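You operate a simulated robot arm through the tools that you are given. There is no shell and no other tool.

You run a simulated robot arm. Do the job below in one go: nothing can be reset, and whatever is moved stays where it is left.

## Task
Wash the oil stain off the deck, then wax that spot.
Fine: blue pad with soap, white pad with wax; put both pads back. A coat counts when it lies all over at full strength: go over it till it gets no stronger. What is to be rubbed or washed off counts as gone when no trace of it is left.

It is judged by the outcome, as a careful person would: the job done as asked, and still so three seconds after it is handed in. It fails if anything else is knocked over, pushed out of place, dropped, spilled or broken.

## Robot
A 6-joint arm with a two-finger parallel gripper, fixed in place. Base frame: the origin is at the foot of the arm, x ahead of it, y to its left, z up; the work surface is at about z = 750. Lengths are in mm, angles in rad, forces in N, time in s.
With the tool pointing down near the work surface it reaches from about 260 to 680 mm from the base axis. Its first joint turns from -1.152 to 1.152 rad. Payload 2.9 kg.
The tool frame sits at the grasp point between the pads (the TCP): z along the fingers, y along the line on which they close. The tips reach 30 mm beyond it. The gripper opens to 110 mm. The fingers are 20 mm wide and 10 mm thick; the gripper's body (48 by 112 mm) begins 55 mm behind the TCP.
Orientation is that of the tool frame in the base frame, as a unit quaternion [w, x, y, z]. With the fingers straight down and closing along the base's y, the tool's x points along the base's -x, its y along +y and its z along -z.

## Interface
- The arm moves only by the tool nudge_tool. Its argument "motion" is a list of rows, each a list of 7 numbers: the shift along the tool's x, y, z in mm, then the turn, a rotation vector about the tool's x, y, z in rad, then the finger opening in mm, from 0 to 110. In form: [[x, y, z, ax, ay, az, jaw], ...]. A call has 1 to 20 rows; each row shifts and turns the commanded pose from where the row before left it, along the tool's axes as they then stand. A row lasts 0.2 s, in which the tool goes at most 50 mm and 0.15 rad; a call with a longer step from one row to the next is refused whole, and so is a gripper value outside its range. Where a pose cannot be reached the arm comes as near as it can. A force on the tool above 50 N (or 10 N above the force at the start of the call, whichever is more), or a blocked arm, ends the call early, and 0.2 s more pass. Each finger travels about 108 mm/s and halts on what it meets, pressing with about 25 N; the grip force reading is that of the motor and also rises with nothing between the fingers. The clock runs only during rows and for 0.2 s after the last one: add rows that do not move to give the fingers time. It gives the time, the measured TCP pose, the force on the tool (base axes), the opening and the grip force at its end, in the units of the frame above (readings bear some noise), with the torque about the TCP (base axes, N m) and any sound that the robot's microphone picked up, and new pictures: "show" is both (left out), scene, wrist or none.
- Cameras (640 x 400 px; columns grow to the right, rows downward): "scene" is fixed at [77.4, 438.9, 1372.9]; the picture's right is [-0.74, -0.68, 0.00], its down [-0.46, 0.50, -0.73] and it looks along [0.50, -0.54, -0.68] (base axes); focal length 311 px, centre (320, 200). "wrist" rides on the gripper at [72, 17, -103] in the tool frame; the picture's right is [-0.23, 0.97, 0.00], its down [-0.76, -0.18, -0.62] and it looks along [-0.61, -0.14, 0.78] (tool axes); focal length 222 px, centre (320, 200).
- measure_at(camera, pixels): there is no depth. For up to 12 entries [column, row, z] of the newest picture of that camera ("zoom" is the newest enlarged one), the place [x, y] in the base frame at which the ray of that pixel passes the height z, good to about 2 mm. No time passes.
- zoom(camera, box): a new picture of the part [left, top, right, bottom] of that camera's present view, enlarged. No time passes.
- hand_in(): hands the job in; it is judged then, once.

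Leave the gripper open and the arm clear of the work at the hand-in unless told otherwise.

The tools are called by a JSON object that holds its "fn" and its "kwargs". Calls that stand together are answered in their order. nudge_tool: Moves the arm, as the interface text tells. Its arguments: {"type":"object","properties":{"motion":{"type":"array","items":{"type":"array","items":{"type":"number"}}},"show":{"type":"string","enum":["both","scene","wrist","none"]}},"required":["motion"]} The other tools are called the same way: measure_at (camera, pixels) gives the place at which the rays of pixels pass given heights; zoom (camera, box) takes an enlarged picture of a part of a camera's view; hand_in () hands the job in.

At the start:

```text
time_s: 0.0
tcp_pos: [380.5, -25.4, 1115.6]
orientation: [0.0, 0.0, 1.0, 0.0]
contact_force: [-0.3, -0.1, -0.2]
ft_torque: [0.01, 0.0, 0.0]
grip_width: 109.9
grasp_force: 0.1
```

scene: 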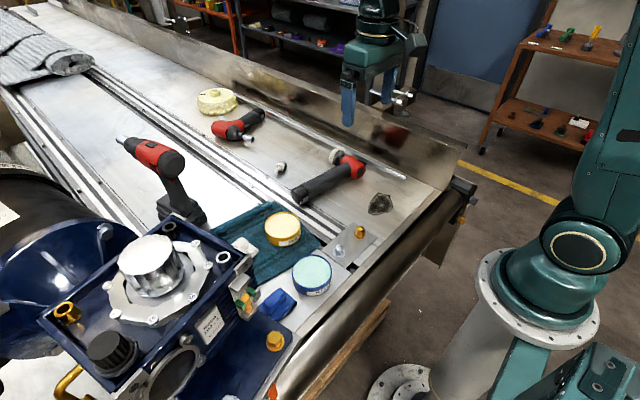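
wrist: 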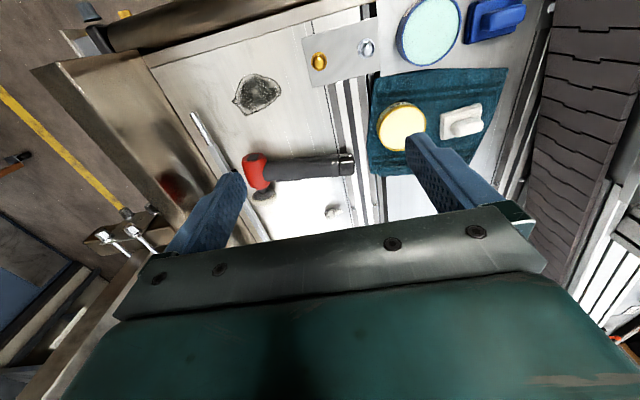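

I see a dark stain at about scene (380,203) and wrist (257,94). There is a pale blue tin (soap?) at wrist (428,30), a yellow tin (wax?) at (402,127), a blue pad at (495,18) and a white pad at (462,122). I'll zoom in to identify them and see their shapes.

{"fn": "zoom", "kwargs": {"camera": "wrist", "box": [370, 0, 530, 100]}}

{"fn": "zoom", "kwargs": {"camera": "wrist", "box": [360, 70, 520, 170]}}

{"fn": "zoom", "kwargs": {"camera": "wrist", "box": [200, 40, 360, 140]}}

{"fn": "zoom", "kwargs": {"camera": "scene", "box": [220, 180, 420, 305]}}

```text
4.00 times, centred on (450, 50) of wrist
```

zoom: 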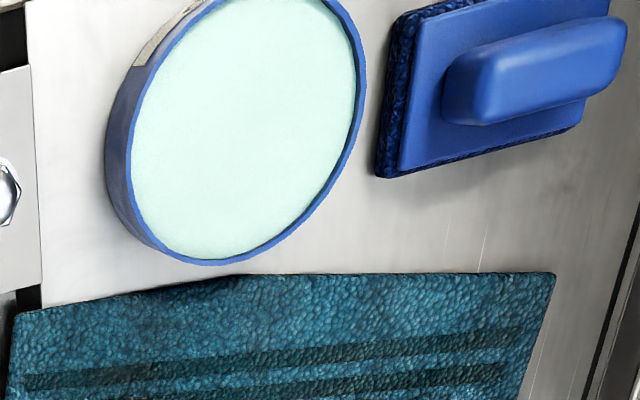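

```text
4.00 times, centred on (440, 120) of wrist
```

zoom: 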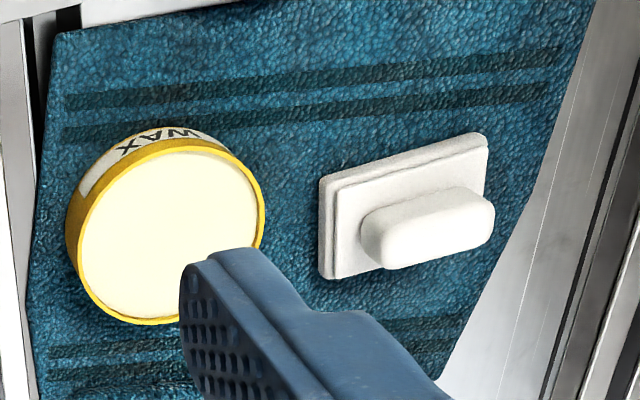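

```text
4.00 times, centred on (280, 90) of wrist
```

zoom: 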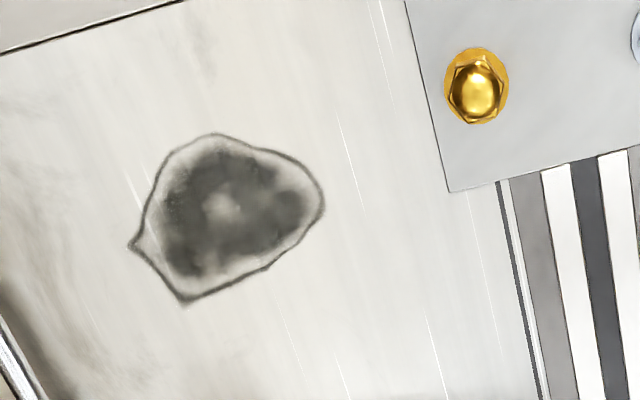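

```text
3.20 times, centred on (320, 242) of scene
```

zoom: 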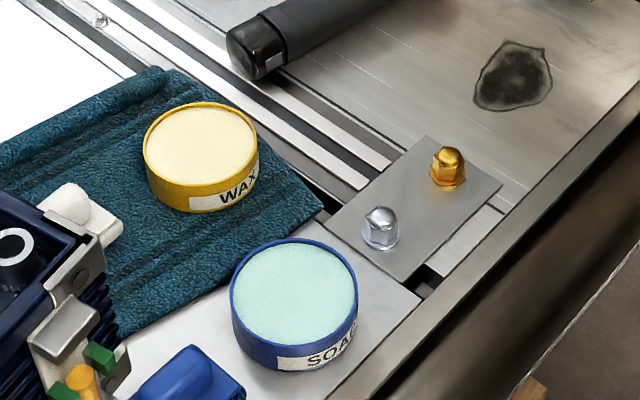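

The tins are labelled WAX (yellow) and SOAP (blue). Next I measure the positions of the stain, tins and pads.

{"fn": "measure_at", "kwargs": {"camera": "wrist", "pixels": [[232, 101, 750], [246, 115, 750], [281, 90, 750], [254, 73, 750], [257, 92, 750], [320, 62, 750], [366, 47, 750], [402, 128, 790], [430, 30, 790], [462, 128, 780], [498, 18, 780], [465, 121, 760]]}}

{"fn": "measure_at", "kwargs": {"camera": "scene", "pixels": [[380, 203, 750], [282, 229, 790], [312, 273, 790], [313, 256, 790], [241, 247, 780], [280, 303, 780], [367, 209, 750], [392, 205, 750], [389, 194, 750], [374, 194, 750], [339, 252, 755], [360, 234, 755]]}}

```text
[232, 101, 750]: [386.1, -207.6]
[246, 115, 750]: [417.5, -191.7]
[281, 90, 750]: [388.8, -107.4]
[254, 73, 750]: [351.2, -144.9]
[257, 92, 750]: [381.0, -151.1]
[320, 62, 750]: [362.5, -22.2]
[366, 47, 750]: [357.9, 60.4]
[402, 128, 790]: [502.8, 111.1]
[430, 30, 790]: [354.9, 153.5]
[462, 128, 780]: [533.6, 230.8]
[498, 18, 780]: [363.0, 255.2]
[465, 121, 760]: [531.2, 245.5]
```

```text
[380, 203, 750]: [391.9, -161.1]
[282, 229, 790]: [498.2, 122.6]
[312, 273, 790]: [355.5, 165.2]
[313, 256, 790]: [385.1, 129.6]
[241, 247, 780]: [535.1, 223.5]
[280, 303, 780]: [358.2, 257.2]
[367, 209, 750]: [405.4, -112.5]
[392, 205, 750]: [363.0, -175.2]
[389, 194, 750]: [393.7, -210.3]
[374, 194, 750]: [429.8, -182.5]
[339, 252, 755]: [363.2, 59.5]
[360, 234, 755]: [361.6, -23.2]
```

The stain is centred near (385,-155) and about 70 x 100 mm. The soap tin is near (355,160), the wax tin near (500,117), the blue pad near (360,256) and the white pad near (534,227). I'll move the arm higher up towards the blue pad for a better look, keeping well above everything.

{"fn": "nudge_tool", "kwargs": {"motion": [[10, 40, 10, 0, 0, 0, 110], [10, 45, 15, 0, 0, 0, 110], [10, 45, 15, 0, 0, 0, 110], [10, 45, 15, 0, 0, 0, 110], [10, 40, 15, 0, 0, 0, 110]]}}

```text
time_s: 1.2
tcp_pos: [328.8, 190.7, 1043.1]
orientation: [0.0, 0.0, 1.0, 0.0]
contact_force: [0.7, -0.7, 0.6]
ft_torque: [-0.01, 0.01, -0.03]
grip_width: 110.1
grasp_force: 0.1
```

scene: 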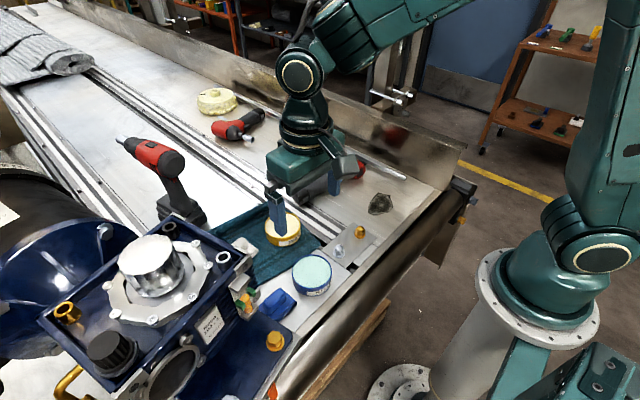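
wrist: 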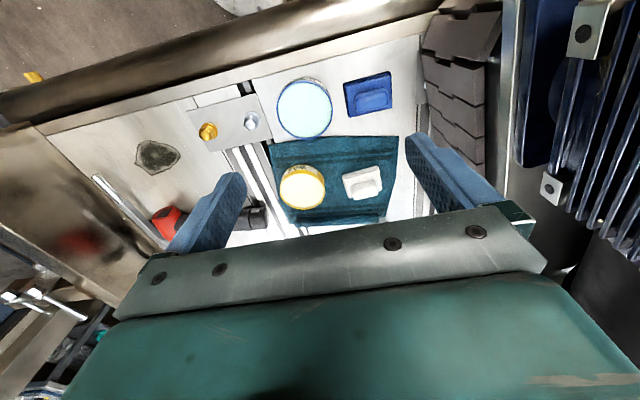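

The view now has both tins and pads, and on the right there is a step and the finned gearbox. I'll zoom in to get pad corners and to check the clearance to that side.

{"fn": "zoom", "kwargs": {"camera": "wrist", "box": [310, 50, 438, 130]}}

{"fn": "zoom", "kwargs": {"camera": "wrist", "box": [270, 140, 398, 220]}}

{"fn": "zoom", "kwargs": {"camera": "wrist", "box": [380, 0, 640, 162]}}

{"fn": "zoom", "kwargs": {"camera": "scene", "box": [180, 230, 340, 330]}}

```text
5.00 times, centred on (374, 90) of wrist
```

zoom: 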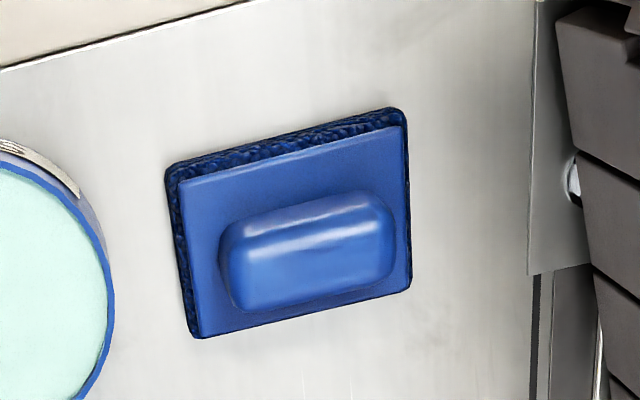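

```text
5.00 times, centred on (334, 180) of wrist
```

zoom: 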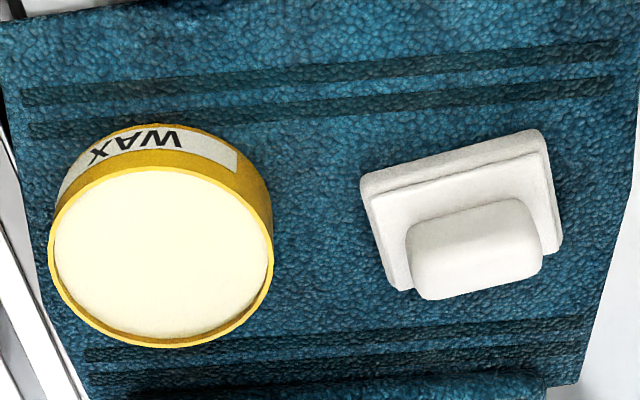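

```text
2.46 times, centred on (510, 81) of wrist
```

zoom: 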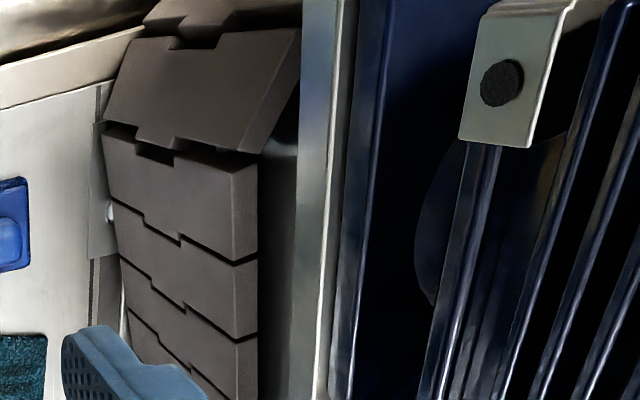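

```text
4.00 times, centred on (260, 280) of scene
```

zoom: 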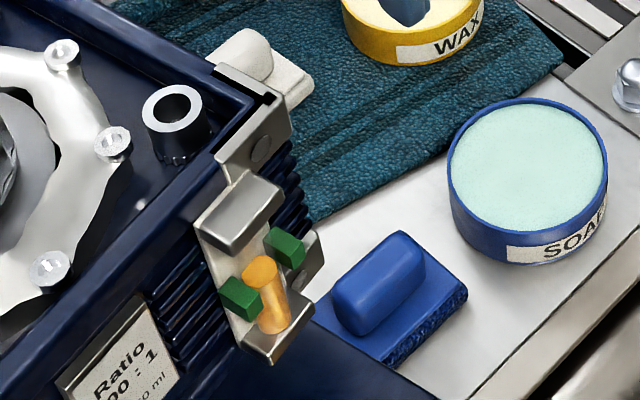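

I measure the pad corners, the handles and the nearby chain cover at several heights, to get positions and orientation.

{"fn": "measure_at", "kwargs": {"camera": "wrist", "pixels": [[349, 117.4, 752], [392, 107.6, 752], [391, 72, 752], [343.4, 83, 752], [346, 86.5, 765], [391, 75.5, 765], [392, 107, 765], [350.5, 117, 765], [355, 97, 785], [386, 91, 785], [388, 103, 785], [359, 110.5, 785]]}}

{"fn": "measure_at", "kwargs": {"camera": "wrist", "pixels": [[342.2, 176, 755], [376, 166, 755], [381.7, 190, 755], [349, 197, 755], [343, 180, 765], [379, 170.5, 765], [351.5, 185, 785], [373, 180, 785], [377.5, 193, 785], [354, 199, 785]]}}

{"fn": "measure_at", "kwargs": {"camera": "wrist", "pixels": [[302, 186, 780], [304, 107, 780], [425, 80, 750], [484, 66, 850], [484, 66, 800], [518, 100, 850], [545, 190, 950], [422, 55, 800], [280, 190, 777], [324, 190, 777], [278, 108, 777], [331, 106, 777]]}}

{"fn": "measure_at", "kwargs": {"camera": "scene", "pixels": [[312, 272, 776], [279, 299, 785], [276, 321, 752], [297, 304, 752], [242, 244, 785], [259, 250, 755], [255, 306, 850], [250, 250, 950], [244, 256, 950]]}}

```text
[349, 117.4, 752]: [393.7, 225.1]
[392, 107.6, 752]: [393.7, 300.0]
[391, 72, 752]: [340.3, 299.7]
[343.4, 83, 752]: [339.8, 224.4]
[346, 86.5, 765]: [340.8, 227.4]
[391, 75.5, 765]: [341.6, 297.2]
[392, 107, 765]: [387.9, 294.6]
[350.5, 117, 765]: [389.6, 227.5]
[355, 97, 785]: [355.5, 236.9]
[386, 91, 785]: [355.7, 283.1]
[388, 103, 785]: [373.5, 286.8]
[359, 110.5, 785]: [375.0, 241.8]
```

```text
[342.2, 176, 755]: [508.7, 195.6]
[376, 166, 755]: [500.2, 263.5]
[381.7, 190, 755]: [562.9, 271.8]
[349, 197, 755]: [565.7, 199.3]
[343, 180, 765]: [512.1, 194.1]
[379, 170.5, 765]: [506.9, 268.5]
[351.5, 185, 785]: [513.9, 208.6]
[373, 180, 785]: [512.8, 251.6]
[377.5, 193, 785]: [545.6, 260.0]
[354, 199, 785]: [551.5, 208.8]
```

```text
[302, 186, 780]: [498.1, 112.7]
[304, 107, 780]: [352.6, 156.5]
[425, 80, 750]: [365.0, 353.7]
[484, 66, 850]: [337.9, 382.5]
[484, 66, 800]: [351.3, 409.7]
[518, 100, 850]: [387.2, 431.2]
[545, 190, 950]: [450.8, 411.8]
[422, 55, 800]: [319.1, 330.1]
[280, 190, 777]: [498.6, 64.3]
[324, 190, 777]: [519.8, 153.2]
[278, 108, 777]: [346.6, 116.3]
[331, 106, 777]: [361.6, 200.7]
```

```text
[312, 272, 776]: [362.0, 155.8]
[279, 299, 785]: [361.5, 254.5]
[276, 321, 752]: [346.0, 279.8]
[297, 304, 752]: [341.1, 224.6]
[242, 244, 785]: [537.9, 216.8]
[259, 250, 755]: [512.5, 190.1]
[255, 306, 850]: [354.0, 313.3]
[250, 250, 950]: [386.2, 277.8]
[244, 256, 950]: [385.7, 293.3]
```

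The blue pad's base spans about x 340–393, y 225–300, so its long side lies along y and the handle runs along y too. I must therefore grip it across x, with the tool turned 90°. First I turn the tool about its own z in place, high up. That also makes the wrist camera look toward +y so I can see how close the gearbox is.

{"fn": "nudge_tool", "kwargs": {"motion": [[0, 0, 0, 0, 0, -0.1428, 110], [0, 0, 0, 0, 0, -0.1428, 110], [0, 0, 0, 0, 0, -0.1428, 110], [0, 0, 0, 0, 0, -0.1428, 110], [0, 0, 0, 0, 0, -0.1428, 110], [0, 0, 0, 0, 0, -0.1428, 110], [0, 0, 0, 0, 0, -0.1428, 110], [0, 0, 0, 0, 0, -0.1428, 110], [0, 0, 0, 0, 0, -0.1428, 110], [0, 0, 0, 0, 0, -0.1428, 110], [0, 0, 0, 0, 0, -0.1428, 110]]}}

```text
time_s: 3.6
tcp_pos: [330.5, 190.5, 1044.8]
orientation: [0.0, 0.709, -0.706, 0.001]
contact_force: [0.4, -0.5, -0.3]
ft_torque: [0.03, -0.03, 0.0]
grip_width: 109.8
grasp_force: 0.1
```

scene: 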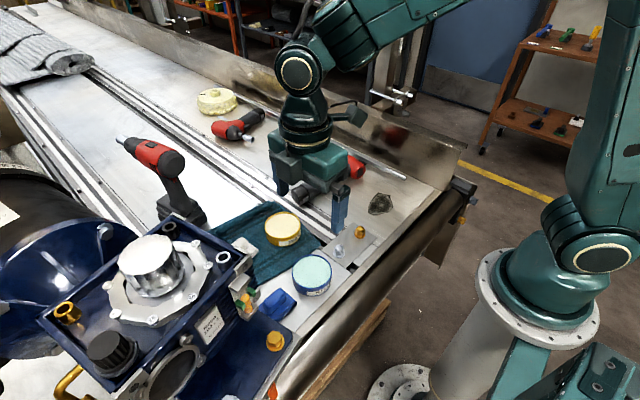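
wrist: 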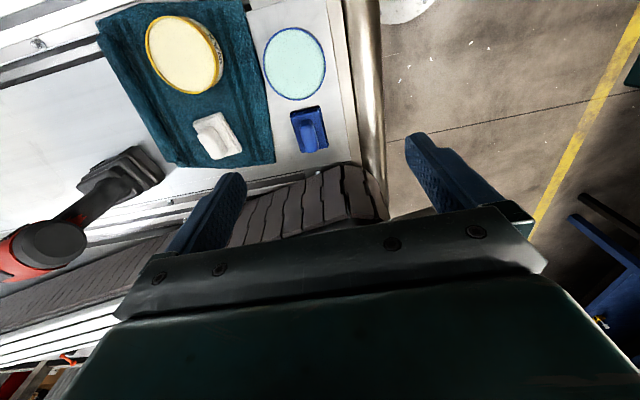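

The turn went well. In the scene picture the gearbox's top face has corners at about (40,318), (175,216), (252,258) and (118,388). I measure these at a few heights to estimate the box's real position.

{"fn": "measure_at", "kwargs": {"camera": "scene", "pixels": [[40, 318, 950], [175, 216, 950], [252, 258, 950], [118, 388, 950], [40, 318, 1000], [175, 216, 1000], [252, 258, 1000], [118, 388, 1000], [252, 258, 900], [252, 258, 1050], [262, 310, 900], [262, 310, 850]]}}

{"fn": "zoom", "kwargs": {"camera": "scene", "box": [0, 200, 320, 400]}}

{"fn": "zoom", "kwargs": {"camera": "wrist", "box": [160, 80, 400, 230]}}

```text
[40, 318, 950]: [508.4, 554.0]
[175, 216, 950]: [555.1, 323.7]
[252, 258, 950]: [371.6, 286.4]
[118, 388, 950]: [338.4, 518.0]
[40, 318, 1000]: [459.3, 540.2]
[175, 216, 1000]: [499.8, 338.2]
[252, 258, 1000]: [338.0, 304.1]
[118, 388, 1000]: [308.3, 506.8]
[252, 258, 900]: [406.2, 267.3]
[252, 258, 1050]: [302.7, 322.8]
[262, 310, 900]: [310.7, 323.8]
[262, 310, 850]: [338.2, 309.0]
```

```text
2.00 times, centred on (160, 300) of scene
```

zoom: 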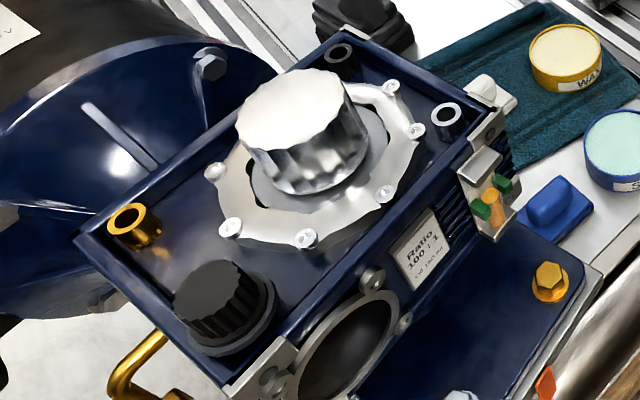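

```text
2.67 times, centred on (280, 155) of wrist
```

zoom: 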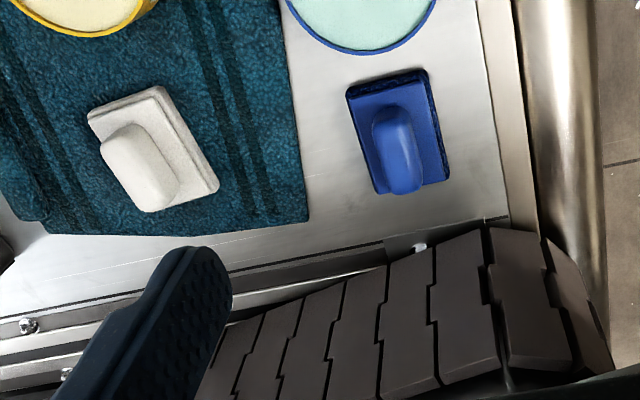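

From the first estimate the gearbox top may reach z≈1030 with its near face at y≈315, which would be close to the wrist when it is down at the blue pad. I raise the tool about 140 mm so the wrist camera can see the gearbox past the gripper.

{"fn": "nudge_tool", "kwargs": {"motion": [[0, 0, -35, 0, 0, 0, 110], [0, 0, -35, 0, 0, 0, 110], [0, 0, -35, 0, 0, 0, 110], [0, 0, -35, 0, 0, 0, 110], [0, 0, 0, 0, 0, 0, 110]]}}

```text
time_s: 4.8
tcp_pos: [328.9, 190.0, 1184.6]
orientation: [0.001, 0.707, -0.707, 0.001]
contact_force: [0.4, -1.0, -0.1]
ft_torque: [0.02, 0.01, 0.01]
grip_width: 110.2
grasp_force: 0.1
```

scene: 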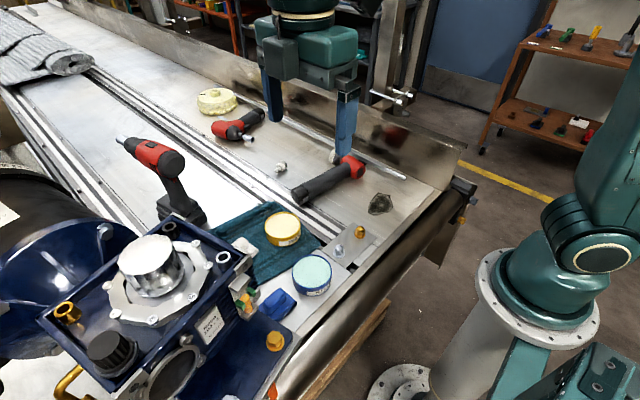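
wrist: 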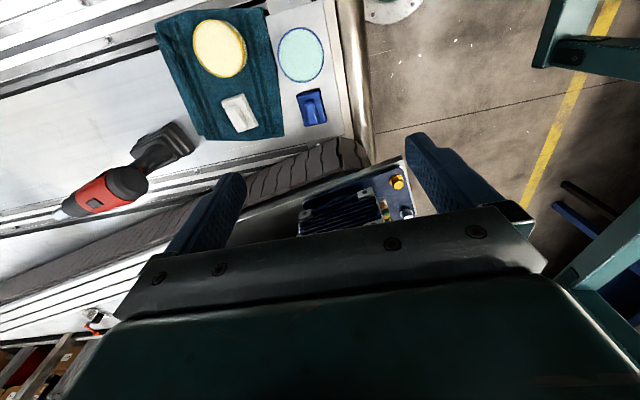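

Now the gearbox appears at wrist (300–415, 160–230), beyond the chain. I zoom in there to match points with the scene view.

{"fn": "zoom", "kwargs": {"camera": "wrist", "box": [270, 130, 430, 230]}}

{"fn": "measure_at", "kwargs": {"camera": "wrist", "pixels": [[398, 182, 760], [398, 182, 800], [398, 182, 850], [398, 182, 900], [384, 210, 850], [384, 210, 900], [384, 210, 950], [384, 210, 1000], [320, 150, 750], [320, 175, 800]]}}

{"fn": "measure_at", "kwargs": {"camera": "scene", "pixels": [[274, 339, 760], [274, 339, 800], [274, 339, 850], [274, 339, 900], [246, 300, 850], [246, 300, 900], [246, 300, 950], [246, 300, 1000]]}}

```text
4.00 times, centred on (350, 180) of wrist
```

zoom: 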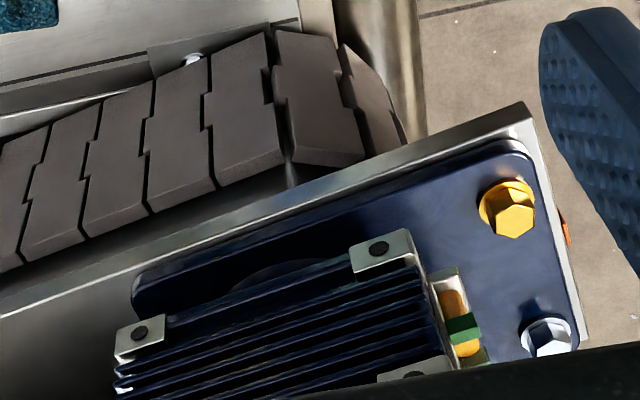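

```text
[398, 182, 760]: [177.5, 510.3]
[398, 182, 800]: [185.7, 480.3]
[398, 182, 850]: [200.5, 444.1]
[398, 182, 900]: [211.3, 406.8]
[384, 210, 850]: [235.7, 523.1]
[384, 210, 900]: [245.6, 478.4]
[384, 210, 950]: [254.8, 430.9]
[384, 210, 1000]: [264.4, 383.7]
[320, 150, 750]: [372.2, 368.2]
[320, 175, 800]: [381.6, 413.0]
```

```text
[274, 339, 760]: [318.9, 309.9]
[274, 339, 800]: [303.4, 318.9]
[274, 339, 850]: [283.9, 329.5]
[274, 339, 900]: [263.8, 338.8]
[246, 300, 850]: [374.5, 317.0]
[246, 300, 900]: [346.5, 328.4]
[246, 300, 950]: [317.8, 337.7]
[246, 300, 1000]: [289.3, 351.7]
```

The gold bolt triangulates to about (230,350,975) and the clip to about (271,357,1030), so the gearbox stands on a raised tray beside the deck. I measure the tray edge and the top bracket.

{"fn": "measure_at", "kwargs": {"camera": "wrist", "pixels": [[401, 156.5, 940], [401, 156.5, 970], [270, 207, 940], [270, 207, 970], [335, 182, 940], [335, 182, 970], [358, 190, 1050], [358, 190, 1100], [365, 192, 1050], [365, 192, 1100], [303, 215, 1050], [303, 215, 1100]]}}

{"fn": "measure_at", "kwargs": {"camera": "scene", "pixels": [[300, 336, 900], [300, 336, 940], [300, 336, 970], [252, 258, 1050], [252, 258, 1080], [252, 258, 1100], [246, 266, 1050], [246, 266, 1080], [175, 216, 1080], [175, 216, 1100]]}}

{"fn": "zoom", "kwargs": {"camera": "scene", "box": [200, 240, 328, 320]}}

```text
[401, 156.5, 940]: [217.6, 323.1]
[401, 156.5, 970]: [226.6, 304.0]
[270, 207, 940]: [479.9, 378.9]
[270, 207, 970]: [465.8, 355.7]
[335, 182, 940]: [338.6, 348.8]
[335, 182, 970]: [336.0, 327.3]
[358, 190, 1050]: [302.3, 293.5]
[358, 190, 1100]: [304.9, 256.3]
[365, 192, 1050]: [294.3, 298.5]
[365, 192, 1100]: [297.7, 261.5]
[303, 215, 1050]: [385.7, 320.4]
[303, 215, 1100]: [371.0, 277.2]
```

```text
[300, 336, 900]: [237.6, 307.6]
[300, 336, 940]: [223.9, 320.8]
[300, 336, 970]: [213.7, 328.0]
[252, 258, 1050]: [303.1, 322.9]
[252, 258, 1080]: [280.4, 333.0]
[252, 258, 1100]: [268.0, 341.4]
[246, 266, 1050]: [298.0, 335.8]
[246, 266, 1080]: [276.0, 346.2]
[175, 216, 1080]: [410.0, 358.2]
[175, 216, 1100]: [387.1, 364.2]
```

```text
5.00 times, centred on (264, 280) of scene
```

zoom: 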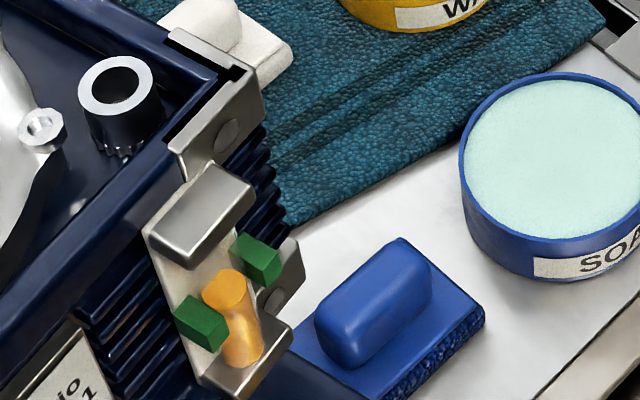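

Matching points now agree: tray edge from about (221,322) to (480,379) at z≈940, gearbox side from (290,342) to (403,372), z≈960–1090. Above the blue pad (367,262) that leaves about 80 mm from the tool axis, which is enough. I now go to about (367,240,960) to view the blue pad closely.

{"fn": "nudge_tool", "kwargs": {"motion": [[-8, -6, 37, 0, 0, 0, 110], [-8, -6, 37, 0, 0, 0, 110], [-8, -6, 37, 0, 0, 0, 110], [-8, -6, 38, 0, 0, 0, 110], [-9, -7, 38, 0, 0, 0, 110], [-9, -7, 38, 0, 0, 0, 110], [0, 0, 0, 0, 0, 0, 70]]}}

```text
time_s: 6.4
tcp_pos: [369.2, 241.4, 960.1]
orientation: [-0.001, 0.707, -0.707, 0.0]
contact_force: [0.4, -0.3, -0.3]
ft_torque: [0.01, 0.01, 0.03]
grip_width: 70.0
grasp_force: 0.0
```

scene: 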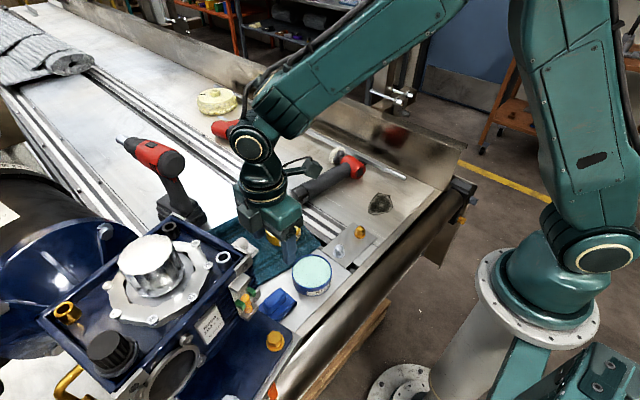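
wrist: 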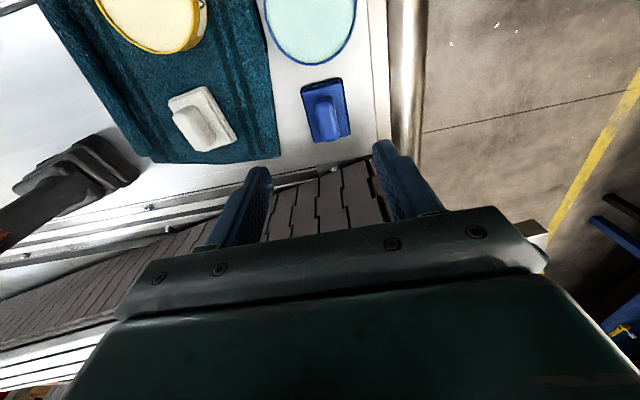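

The arm is clear of the gearbox. I zoom in on the blue pad (325,110) and the chain region behind it.

{"fn": "zoom", "kwargs": {"camera": "wrist", "box": [272, 70, 384, 140]}}

{"fn": "zoom", "kwargs": {"camera": "wrist", "box": [144, 70, 256, 140]}}

{"fn": "zoom", "kwargs": {"camera": "scene", "box": [200, 220, 328, 300]}}

```text
5.71 times, centred on (328, 105) of wrist
```

zoom: 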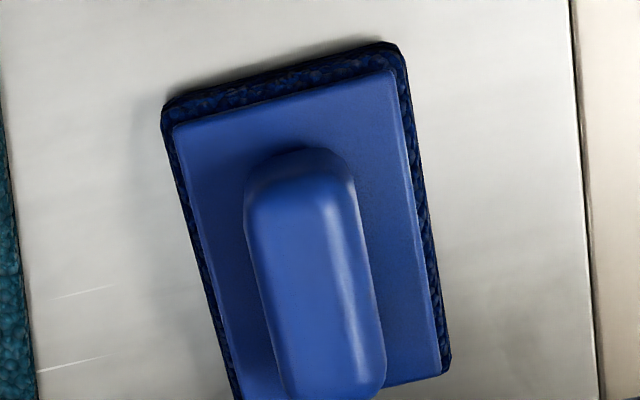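

```text
5.71 times, centred on (200, 105) of wrist
```

zoom: 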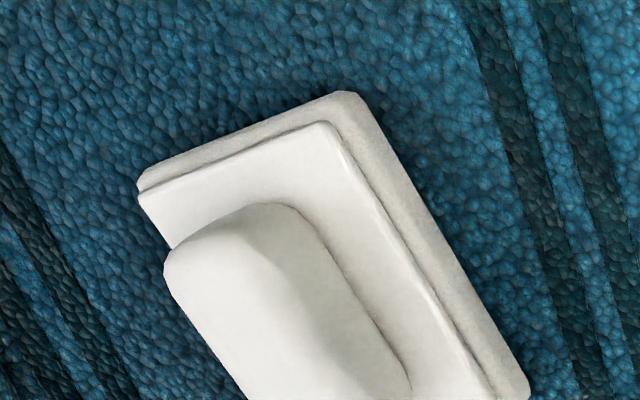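

```text
5.00 times, centred on (264, 260) of scene
```

zoom: 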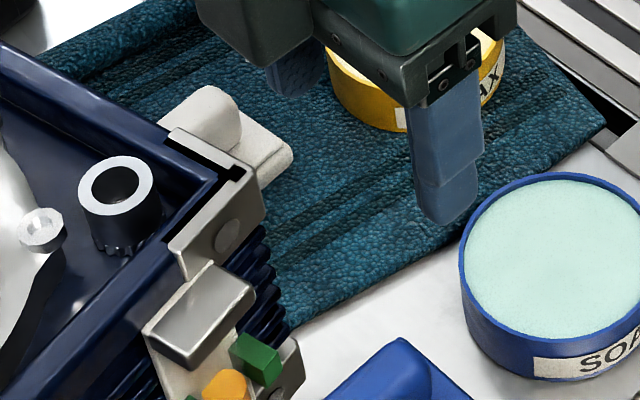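

I measure the pad and handle outlines from this close view.

{"fn": "measure_at", "kwargs": {"camera": "wrist", "pixels": [[300.5, 88.4, 752], [341.1, 77.9, 752], [350.4, 135.1, 752], [313, 140, 752], [302.1, 92.4, 765], [340.6, 82.3, 765], [349, 135.6, 765], [315.8, 107.6, 785], [333.6, 103.3, 785], [339, 135.6, 785], [322.4, 138.3, 785]]}}

{"fn": "measure_at", "kwargs": {"camera": "scene", "pixels": [[280, 288, 785], [286, 295, 785], [263.6, 304, 785], [271, 313.6, 785], [280, 288, 795], [263.6, 304, 795], [271, 313.6, 795], [296.6, 302, 765], [296.6, 305.5, 752], [291, 310, 752]]}}

{"fn": "measure_at", "kwargs": {"camera": "wrist", "pixels": [[168, 103.5, 755], [206, 86, 755], [236.5, 137.5, 755], [173.5, 116, 785], [196, 105.5, 785], [216, 138, 785]]}}

```text
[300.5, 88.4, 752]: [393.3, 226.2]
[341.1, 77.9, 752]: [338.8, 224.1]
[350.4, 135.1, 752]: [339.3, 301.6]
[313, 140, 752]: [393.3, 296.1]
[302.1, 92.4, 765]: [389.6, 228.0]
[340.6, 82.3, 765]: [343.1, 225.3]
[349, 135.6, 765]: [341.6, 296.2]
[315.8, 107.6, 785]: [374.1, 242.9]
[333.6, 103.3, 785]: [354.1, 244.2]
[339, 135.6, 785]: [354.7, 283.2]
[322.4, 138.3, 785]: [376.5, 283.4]
```

```text
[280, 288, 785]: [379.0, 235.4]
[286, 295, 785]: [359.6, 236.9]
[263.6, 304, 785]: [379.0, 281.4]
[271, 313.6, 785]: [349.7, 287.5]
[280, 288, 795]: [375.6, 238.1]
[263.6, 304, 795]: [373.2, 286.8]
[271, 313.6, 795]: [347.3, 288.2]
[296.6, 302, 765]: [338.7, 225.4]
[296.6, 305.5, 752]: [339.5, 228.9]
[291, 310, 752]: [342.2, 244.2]
```

```text
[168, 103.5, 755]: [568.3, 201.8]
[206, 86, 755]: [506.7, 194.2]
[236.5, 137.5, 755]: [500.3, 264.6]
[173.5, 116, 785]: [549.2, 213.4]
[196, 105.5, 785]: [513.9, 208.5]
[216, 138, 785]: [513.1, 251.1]
```

The blue pad is centred at (366,262), its handle x 354–376, y 239–286, with the top at about z 787 and the plate at about 765. I move over it and down to z≈815 with the fingers opened to 56, then check.

{"fn": "nudge_tool", "kwargs": {"motion": [[-10, 2, 20, 0, 0, 0, 56], [-11, 1.7, 20, 0, 0, 0, 56], [0, 0, 25, 0, 0, 0, 56], [0, 0, 30, 0, 0, 0, 56], [0, 0, 25, 0, 0, 0, 56], [0, 0, 15, 0, 0, 0, 56], [0, 0, 10, 0, 0, 0, 56], [0, 0, 0, 0, 0, 0, 56]]}}

```text
time_s: 8.2
tcp_pos: [365.0, 260.5, 814.8]
orientation: [0.0, 0.708, -0.707, -0.001]
contact_force: [0.1, -0.6, 0.8]
ft_torque: [-0.01, -0.01, 0.0]
grip_width: 56.1
grasp_force: 0.0
```

scene: 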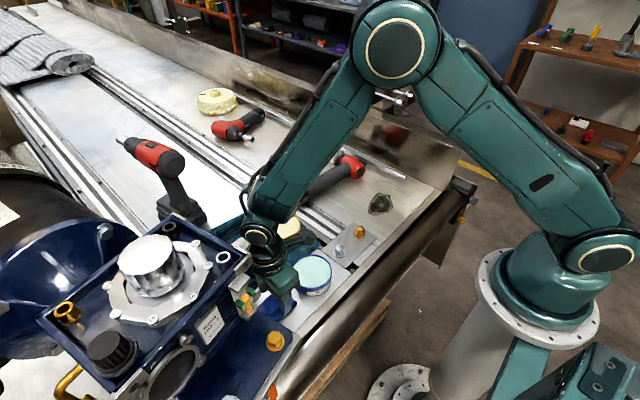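
wrist: 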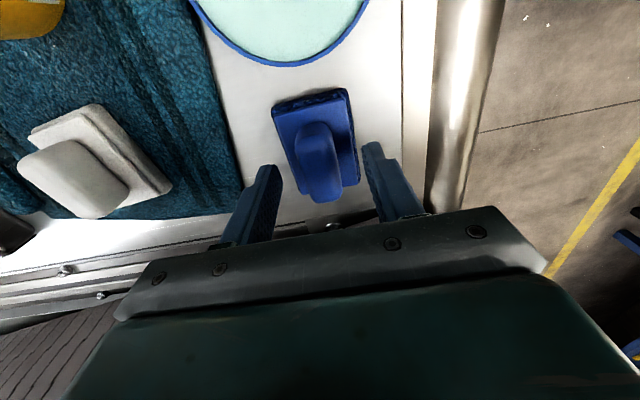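

Reading z 814.8, and the handle at (320,165) lies between the fingers. I lower slowly in small steps towards z≈797 until the tips meet the plate, watching the force.

{"fn": "nudge_tool", "kwargs": {"motion": [[-1.5, 0, 4, 0, 0, 0, 56], [0, 0, 3, 0, 0, 0, 56], [0, 0, 3, 0, 0, 0, 56], [0, 0, 2, 0, 0, 0, 56], [0, 0, 0, 0, 0, 0, 56]]}}

{"fn": "zoom", "kwargs": {"camera": "wrist", "box": [220, 80, 440, 218]}}

```text
time_s: 9.4
tcp_pos: [365.7, 262.7, 802.5]
orientation: [0.0, 0.708, -0.707, 0.0]
contact_force: [-0.2, -0.4, -0.8]
ft_torque: [-0.02, -0.01, -0.02]
grip_width: 56.1
grasp_force: 0.0
```

scene: 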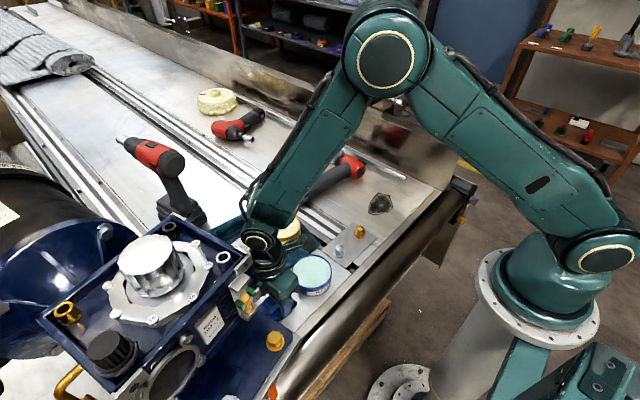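
wrist: 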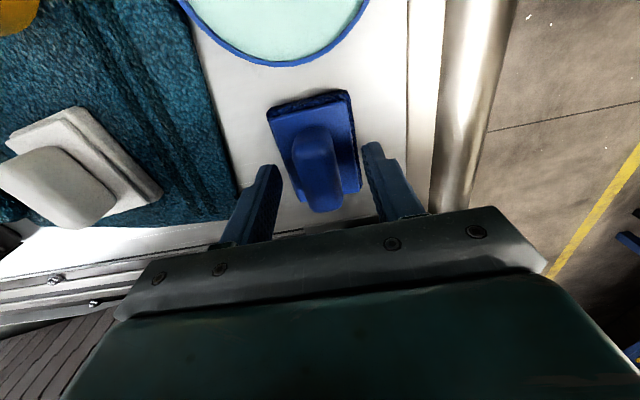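

```text
2.90 times, centred on (330, 149) of wrist
```

zoom: 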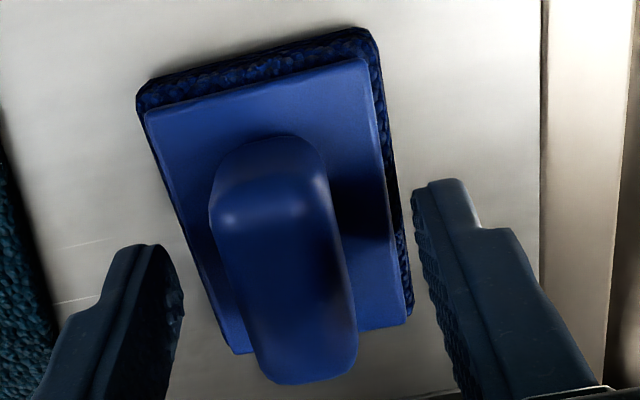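

The opening of 56 is wider than the plate (about 46–54), so the tips would pass beside it. I narrow to 34 so the tips stand over the plate beside the handle, then lower gently till contact.

{"fn": "nudge_tool", "kwargs": {"motion": [[0, 0, 0, 0, 0, 0, 34], [0, 0, 0, 0, 0, 0, 34], [0, 0, 1, 0, 0, 0, 34], [0, 0, 1, 0, 0, 0, 34], [0, 0, 1, 0, 0, 0, 34], [0, 0, 0, 0, 0, 0, 34]], "show": "wrist"}}

{"fn": "zoom", "kwargs": {"camera": "wrist", "box": [220, 80, 440, 218]}}

```text
time_s: 10.8
tcp_pos: [364.3, 261.9, 800.8]
orientation: [-0.001, -0.707, 0.707, 0.0]
contact_force: [0.2, 0.1, -0.1]
ft_torque: [0.01, 0.01, 0.03]
grip_width: 34.0
grasp_force: 0.0
```

wrist: 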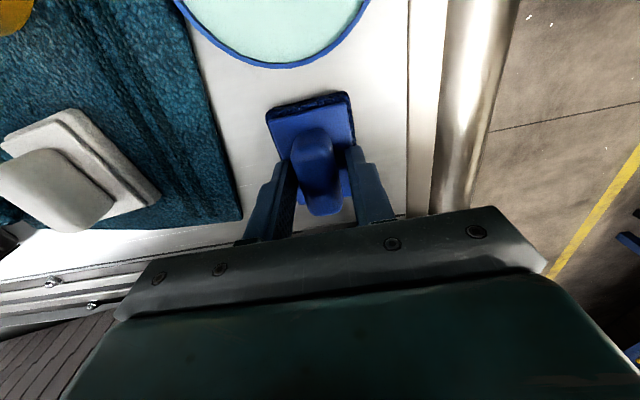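

```text
2.90 times, centred on (330, 149) of wrist
```

zoom: 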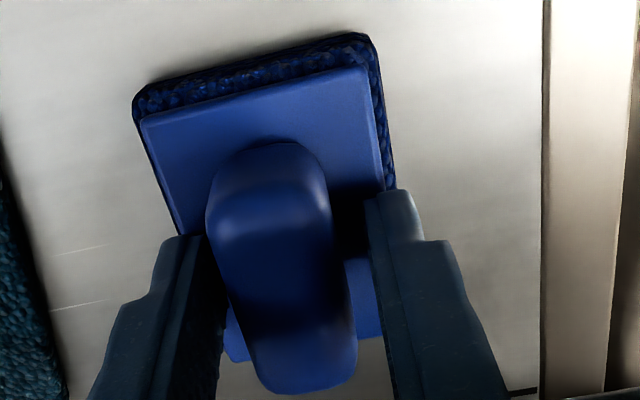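

Tips are now beside the handle with no contact yet (force ~0, z 800.8). I keep lowering in 1 mm steps.

{"fn": "nudge_tool", "kwargs": {"motion": [[0, 0, 1, 0, 0, 0, 34], [0, 0, 1, 0, 0, 0, 34], [0, 0, 1, 0, 0, 0, 34], [0, 0, 0, 0, 0, 0, 34]], "show": "wrist"}}

```text
time_s: 11.8
tcp_pos: [363.8, 262.4, 797.6]
orientation: [0.001, -0.706, 0.708, -0.001]
contact_force: [-7.6, -9.4, 31.7]
ft_torque: [-0.29, 0.3, -0.03]
grip_width: 33.8
grasp_force: 0.1
```

wrist: 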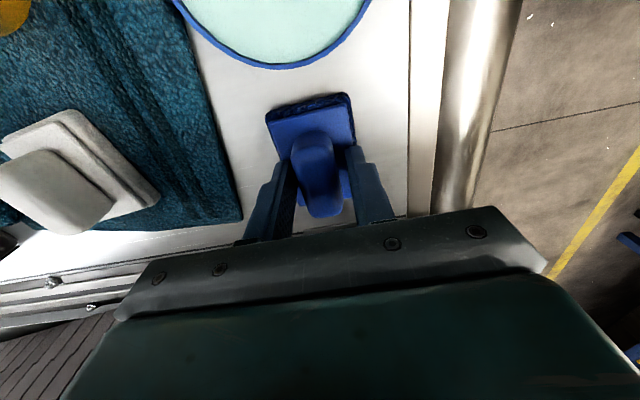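

Contact: 32 N upward, so the tips stand on the plate, whose top is at about z 769. I back up 2 mm to relieve it and close on the handle.

{"fn": "nudge_tool", "kwargs": {"motion": [[0, 0, -1, 0, 0, 0, 34], [0, 0, -1, 0, 0, 0, 34], [0, 0, 0, 0, 0, 0, 25], [0, 0, 0, 0, 0, 0, 10], [0, 0, 0, 0, 0, 0, 10], [0, 0, 0, 0, 0, 0, 10]], "show": "wrist"}}

```text
time_s: 13.2
tcp_pos: [363.7, 262.2, 799.2]
orientation: [-0.001, -0.707, 0.707, 0.0]
contact_force: [0.0, 0.2, 0.6]
ft_torque: [-0.01, 0.0, -0.01]
grip_width: 23.4
grasp_force: 24.8
```

wrist: 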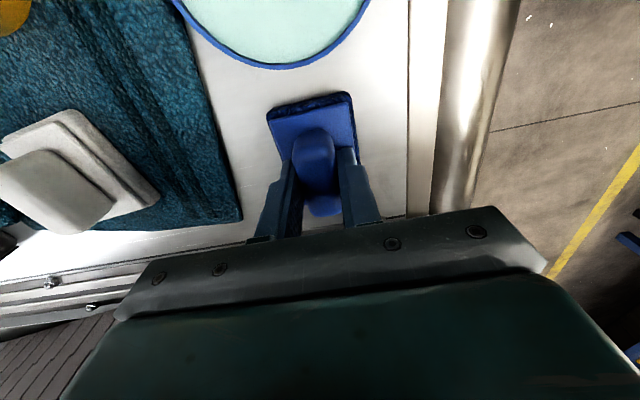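

Held: opening 23.4, grip 24.8 N. I lift 60 mm and move over the soap tin centre (≈(356,158)).

{"fn": "nudge_tool", "kwargs": {"motion": [[0, 0, -10, 0, 0, 0, 10], [0, 0, -25, 0, 0, 0, 10], [0, 0, -25, 0, 0, 0, 10], [26, 2, 0, 0, 0, 0, 10], [26, 2, 0, 0, 0, 0, 10], [26, 2, 0, 0, 0, 0, 10], [26, 3, 0, 0, 0, 0, 10], [0, 0, 0, 0, 0, 0, 10]]}}

{"fn": "zoom", "kwargs": {"camera": "scene", "box": [220, 200, 380, 300]}}

{"fn": "zoom", "kwargs": {"camera": "wrist", "box": [220, 60, 440, 198]}}

```text
time_s: 15.0
tcp_pos: [355.5, 157.0, 859.2]
orientation: [0.0, -0.707, 0.707, 0.0]
contact_force: [-0.8, 0.3, -0.4]
ft_torque: [-0.01, 0.0, 0.02]
grip_width: 9.9
grasp_force: 0.1
```

scene: 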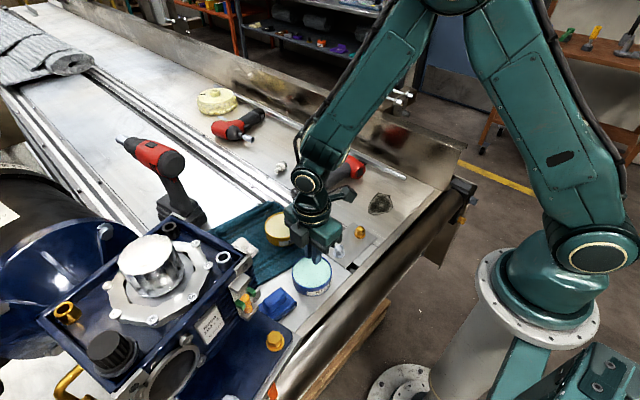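
wrist: 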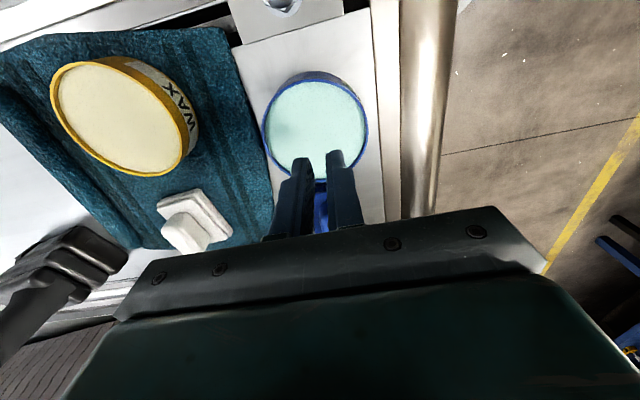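

```text
4.00 times, centred on (300, 250) of scene
```

zoom: 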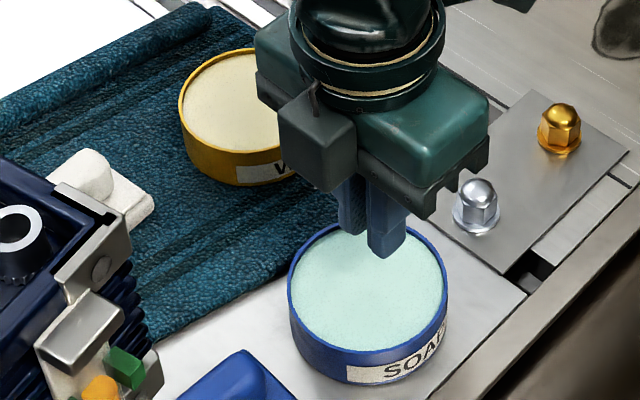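

```text
2.90 times, centred on (330, 129) of wrist
```

zoom: 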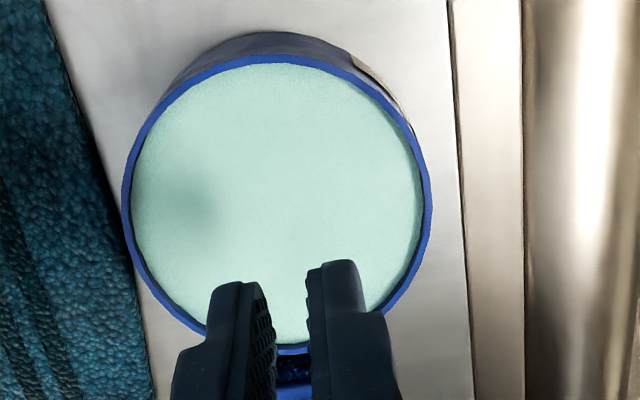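

The opening fell to 9.9 with no grip force, so the pad slipped out of the fingers. I look at where the pad is now before doing anything else.

{"fn": "zoom", "kwargs": {"camera": "scene", "box": [200, 240, 328, 320]}}

{"fn": "zoom", "kwargs": {"camera": "wrist", "box": [260, 140, 388, 220]}}

```text
5.00 times, centred on (264, 280) of scene
```

zoom: 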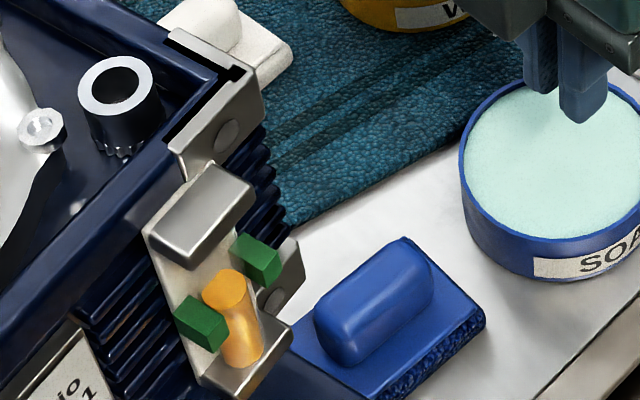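

```text
5.00 times, centred on (324, 180) of wrist
```

zoom: 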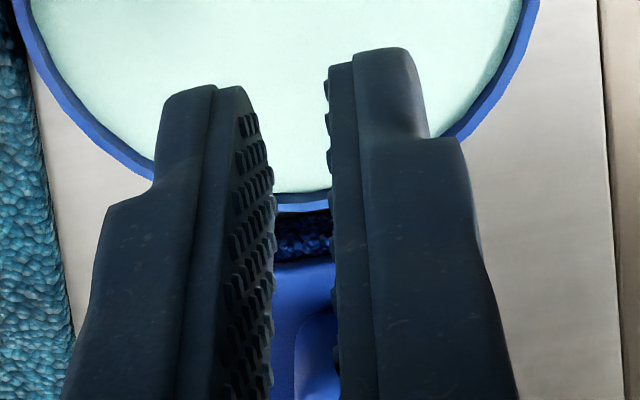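

The pad still stands exactly where it was, so the fingers just slid off the handle at the start of the lift. I go back over it at the same height with the fingers open to 40, and lower again.

{"fn": "nudge_tool", "kwargs": {"motion": [[-26, -2, 0, 0, 0, 0, 36], [-26, -2, 0, 0, 0, 0, 36], [-26, -2, 0, 0, 0, 0, 36], [-26, -3, 0, 0, 0, 0, 36], [0, 0, 0, 0, 0, 0, 36], [0, 0, 25, 0, 0, 0, 36], [0, 0, 20, 0, 0, 0, 36], [0, 0, 10, 0, 0, 0, 36], [0, 0, 3, 0, 0, 0, 36], [0, 0, 0, 0, 0, 0, 36]]}}

{"fn": "zoom", "kwargs": {"camera": "wrist", "box": [240, 80, 400, 220]}}

```text
time_s: 17.2
tcp_pos: [364.5, 262.2, 803.1]
orientation: [0.001, 0.707, -0.707, -0.001]
contact_force: [-0.4, 1.2, 0.1]
ft_torque: [0.02, 0.0, -0.03]
grip_width: 36.0
grasp_force: 0.0
```

scene: 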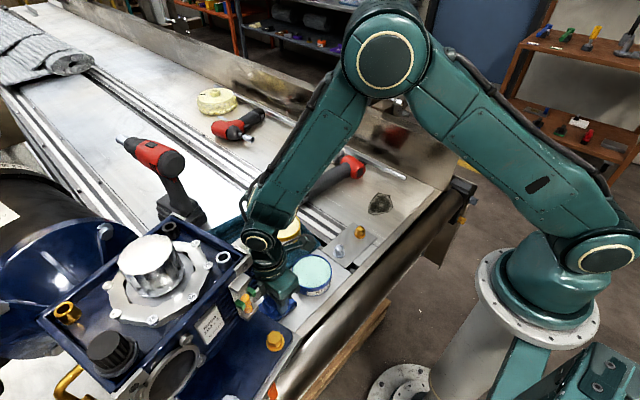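
wrist: 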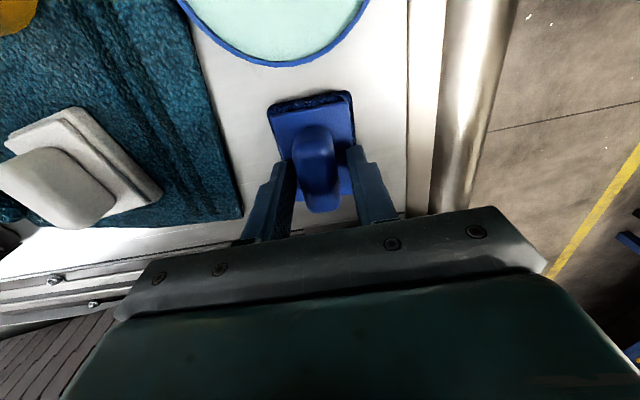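

```text
2.86 times, centred on (320, 150) of wrist
```

zoom: 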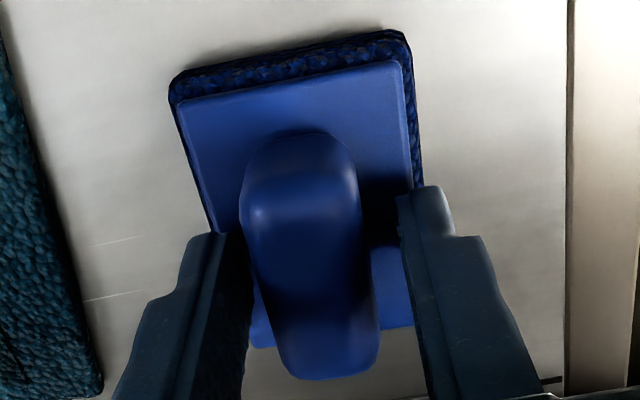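

Handle is centred between the fingers. I lower to light contact with the plate (commanded ≈798.8), then close while touching.

{"fn": "nudge_tool", "kwargs": {"motion": [[0, 0, 1, 0, 0, 0, 36], [0, 0, 1, 0, 0, 0, 36], [0, 0, 0.8, 0, 0, 0, 36], [0, 0, 0, 0, 0, 0, 36]], "show": "none"}}

```text
time_s: 18.2
tcp_pos: [365.5, 261.4, 798.6]
orientation: [0.0, 0.708, -0.706, 0.0]
contact_force: [0.3, 0.1, 0.2]
ft_torque: [-0.03, 0.02, 0.0]
grip_width: 36.0
grasp_force: 0.0
```

No contact yet at 798.8; I continue in 0.5 mm steps.

{"fn": "nudge_tool", "kwargs": {"motion": [[0, 0, 0.5, 0, 0, 0, 36], [0, 0, 0.3, 0, 0, 0, 36], [0, 0, 0, 0, 0, 0, 36]], "show": "none"}}

```text
time_s: 19.0
tcp_pos: [365.9, 262.0, 799.6]
orientation: [0.002, -0.706, 0.708, 0.0]
contact_force: [1.6, -3.8, 12.0]
ft_torque: [-0.13, 0.04, -0.04]
grip_width: 36.2
grasp_force: 0.0
```

Contact at 12 N. I close on the handle here.

{"fn": "nudge_tool", "kwargs": {"motion": [[0, 0, -0.2, 0, 0, 0, 24], [0, 0, 0, 0, 0, 0, 10], [0, 0, 0, 0, 0, 0, 0], [0, 0, 0, 0, 0, 0, 0], [0, 0, 0, 0, 0, 0, 0]], "show": "wrist"}}

{"fn": "zoom", "kwargs": {"camera": "wrist", "box": [240, 80, 400, 220]}}

```text
time_s: 20.2
tcp_pos: [365.4, 263.2, 798.6]
orientation: [-0.001, 0.707, -0.707, 0.0]
contact_force: [1.5, 4.1, 16.7]
ft_torque: [0.28, 0.04, -0.14]
grip_width: 23.8
grasp_force: 25.0
```

wrist: 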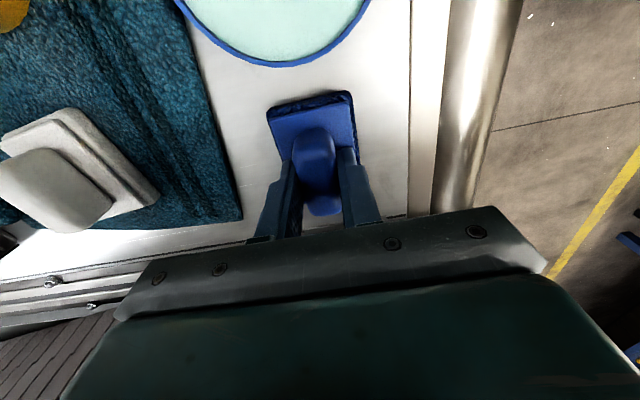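

```text
2.86 times, centred on (320, 150) of wrist
```

zoom: 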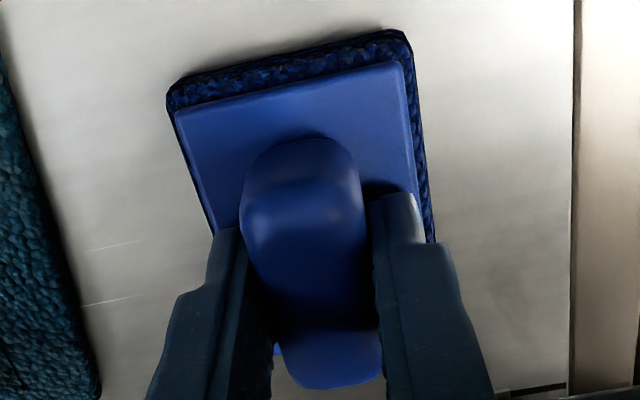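

Grip 25 N at 23.8 mm. I lift slowly, 1 mm steps, and check whether the pad comes along.

{"fn": "nudge_tool", "kwargs": {"motion": [[0, 0, -0.5, 0, 0, 0, 0], [0, 0, -1, 0, 0, 0, 0], [0, 0, -1, 0, 0, 0, 0], [0, 0, -1, 0, 0, 0, 0], [0, 0, -1, 0, 0, 0, 0], [0, 0, -1, 0, 0, 0, 0], [0, 0, 0, 0, 0, 0, 0]], "show": "wrist"}}

{"fn": "zoom", "kwargs": {"camera": "wrist", "box": [240, 80, 400, 220]}}

```text
time_s: 21.8
tcp_pos: [364.6, 262.0, 803.3]
orientation: [0.0, 0.707, -0.707, 0.001]
contact_force: [-0.1, 0.0, -0.5]
ft_torque: [-0.02, 0.04, 0.0]
grip_width: 23.2
grasp_force: 25.1
```

wrist: 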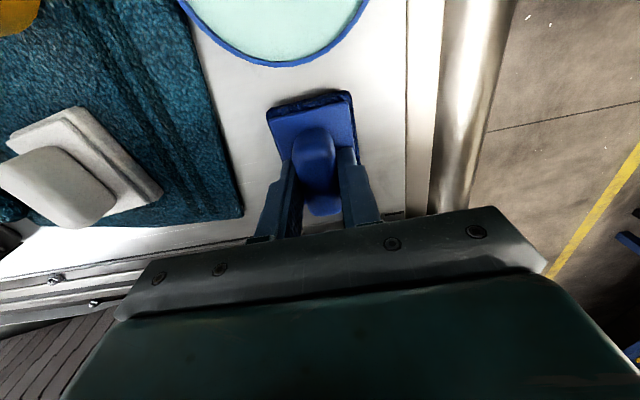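

```text
2.86 times, centred on (320, 150) of wrist
```

zoom: 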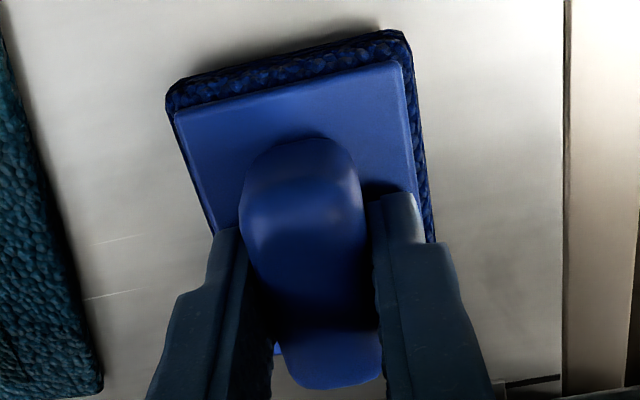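

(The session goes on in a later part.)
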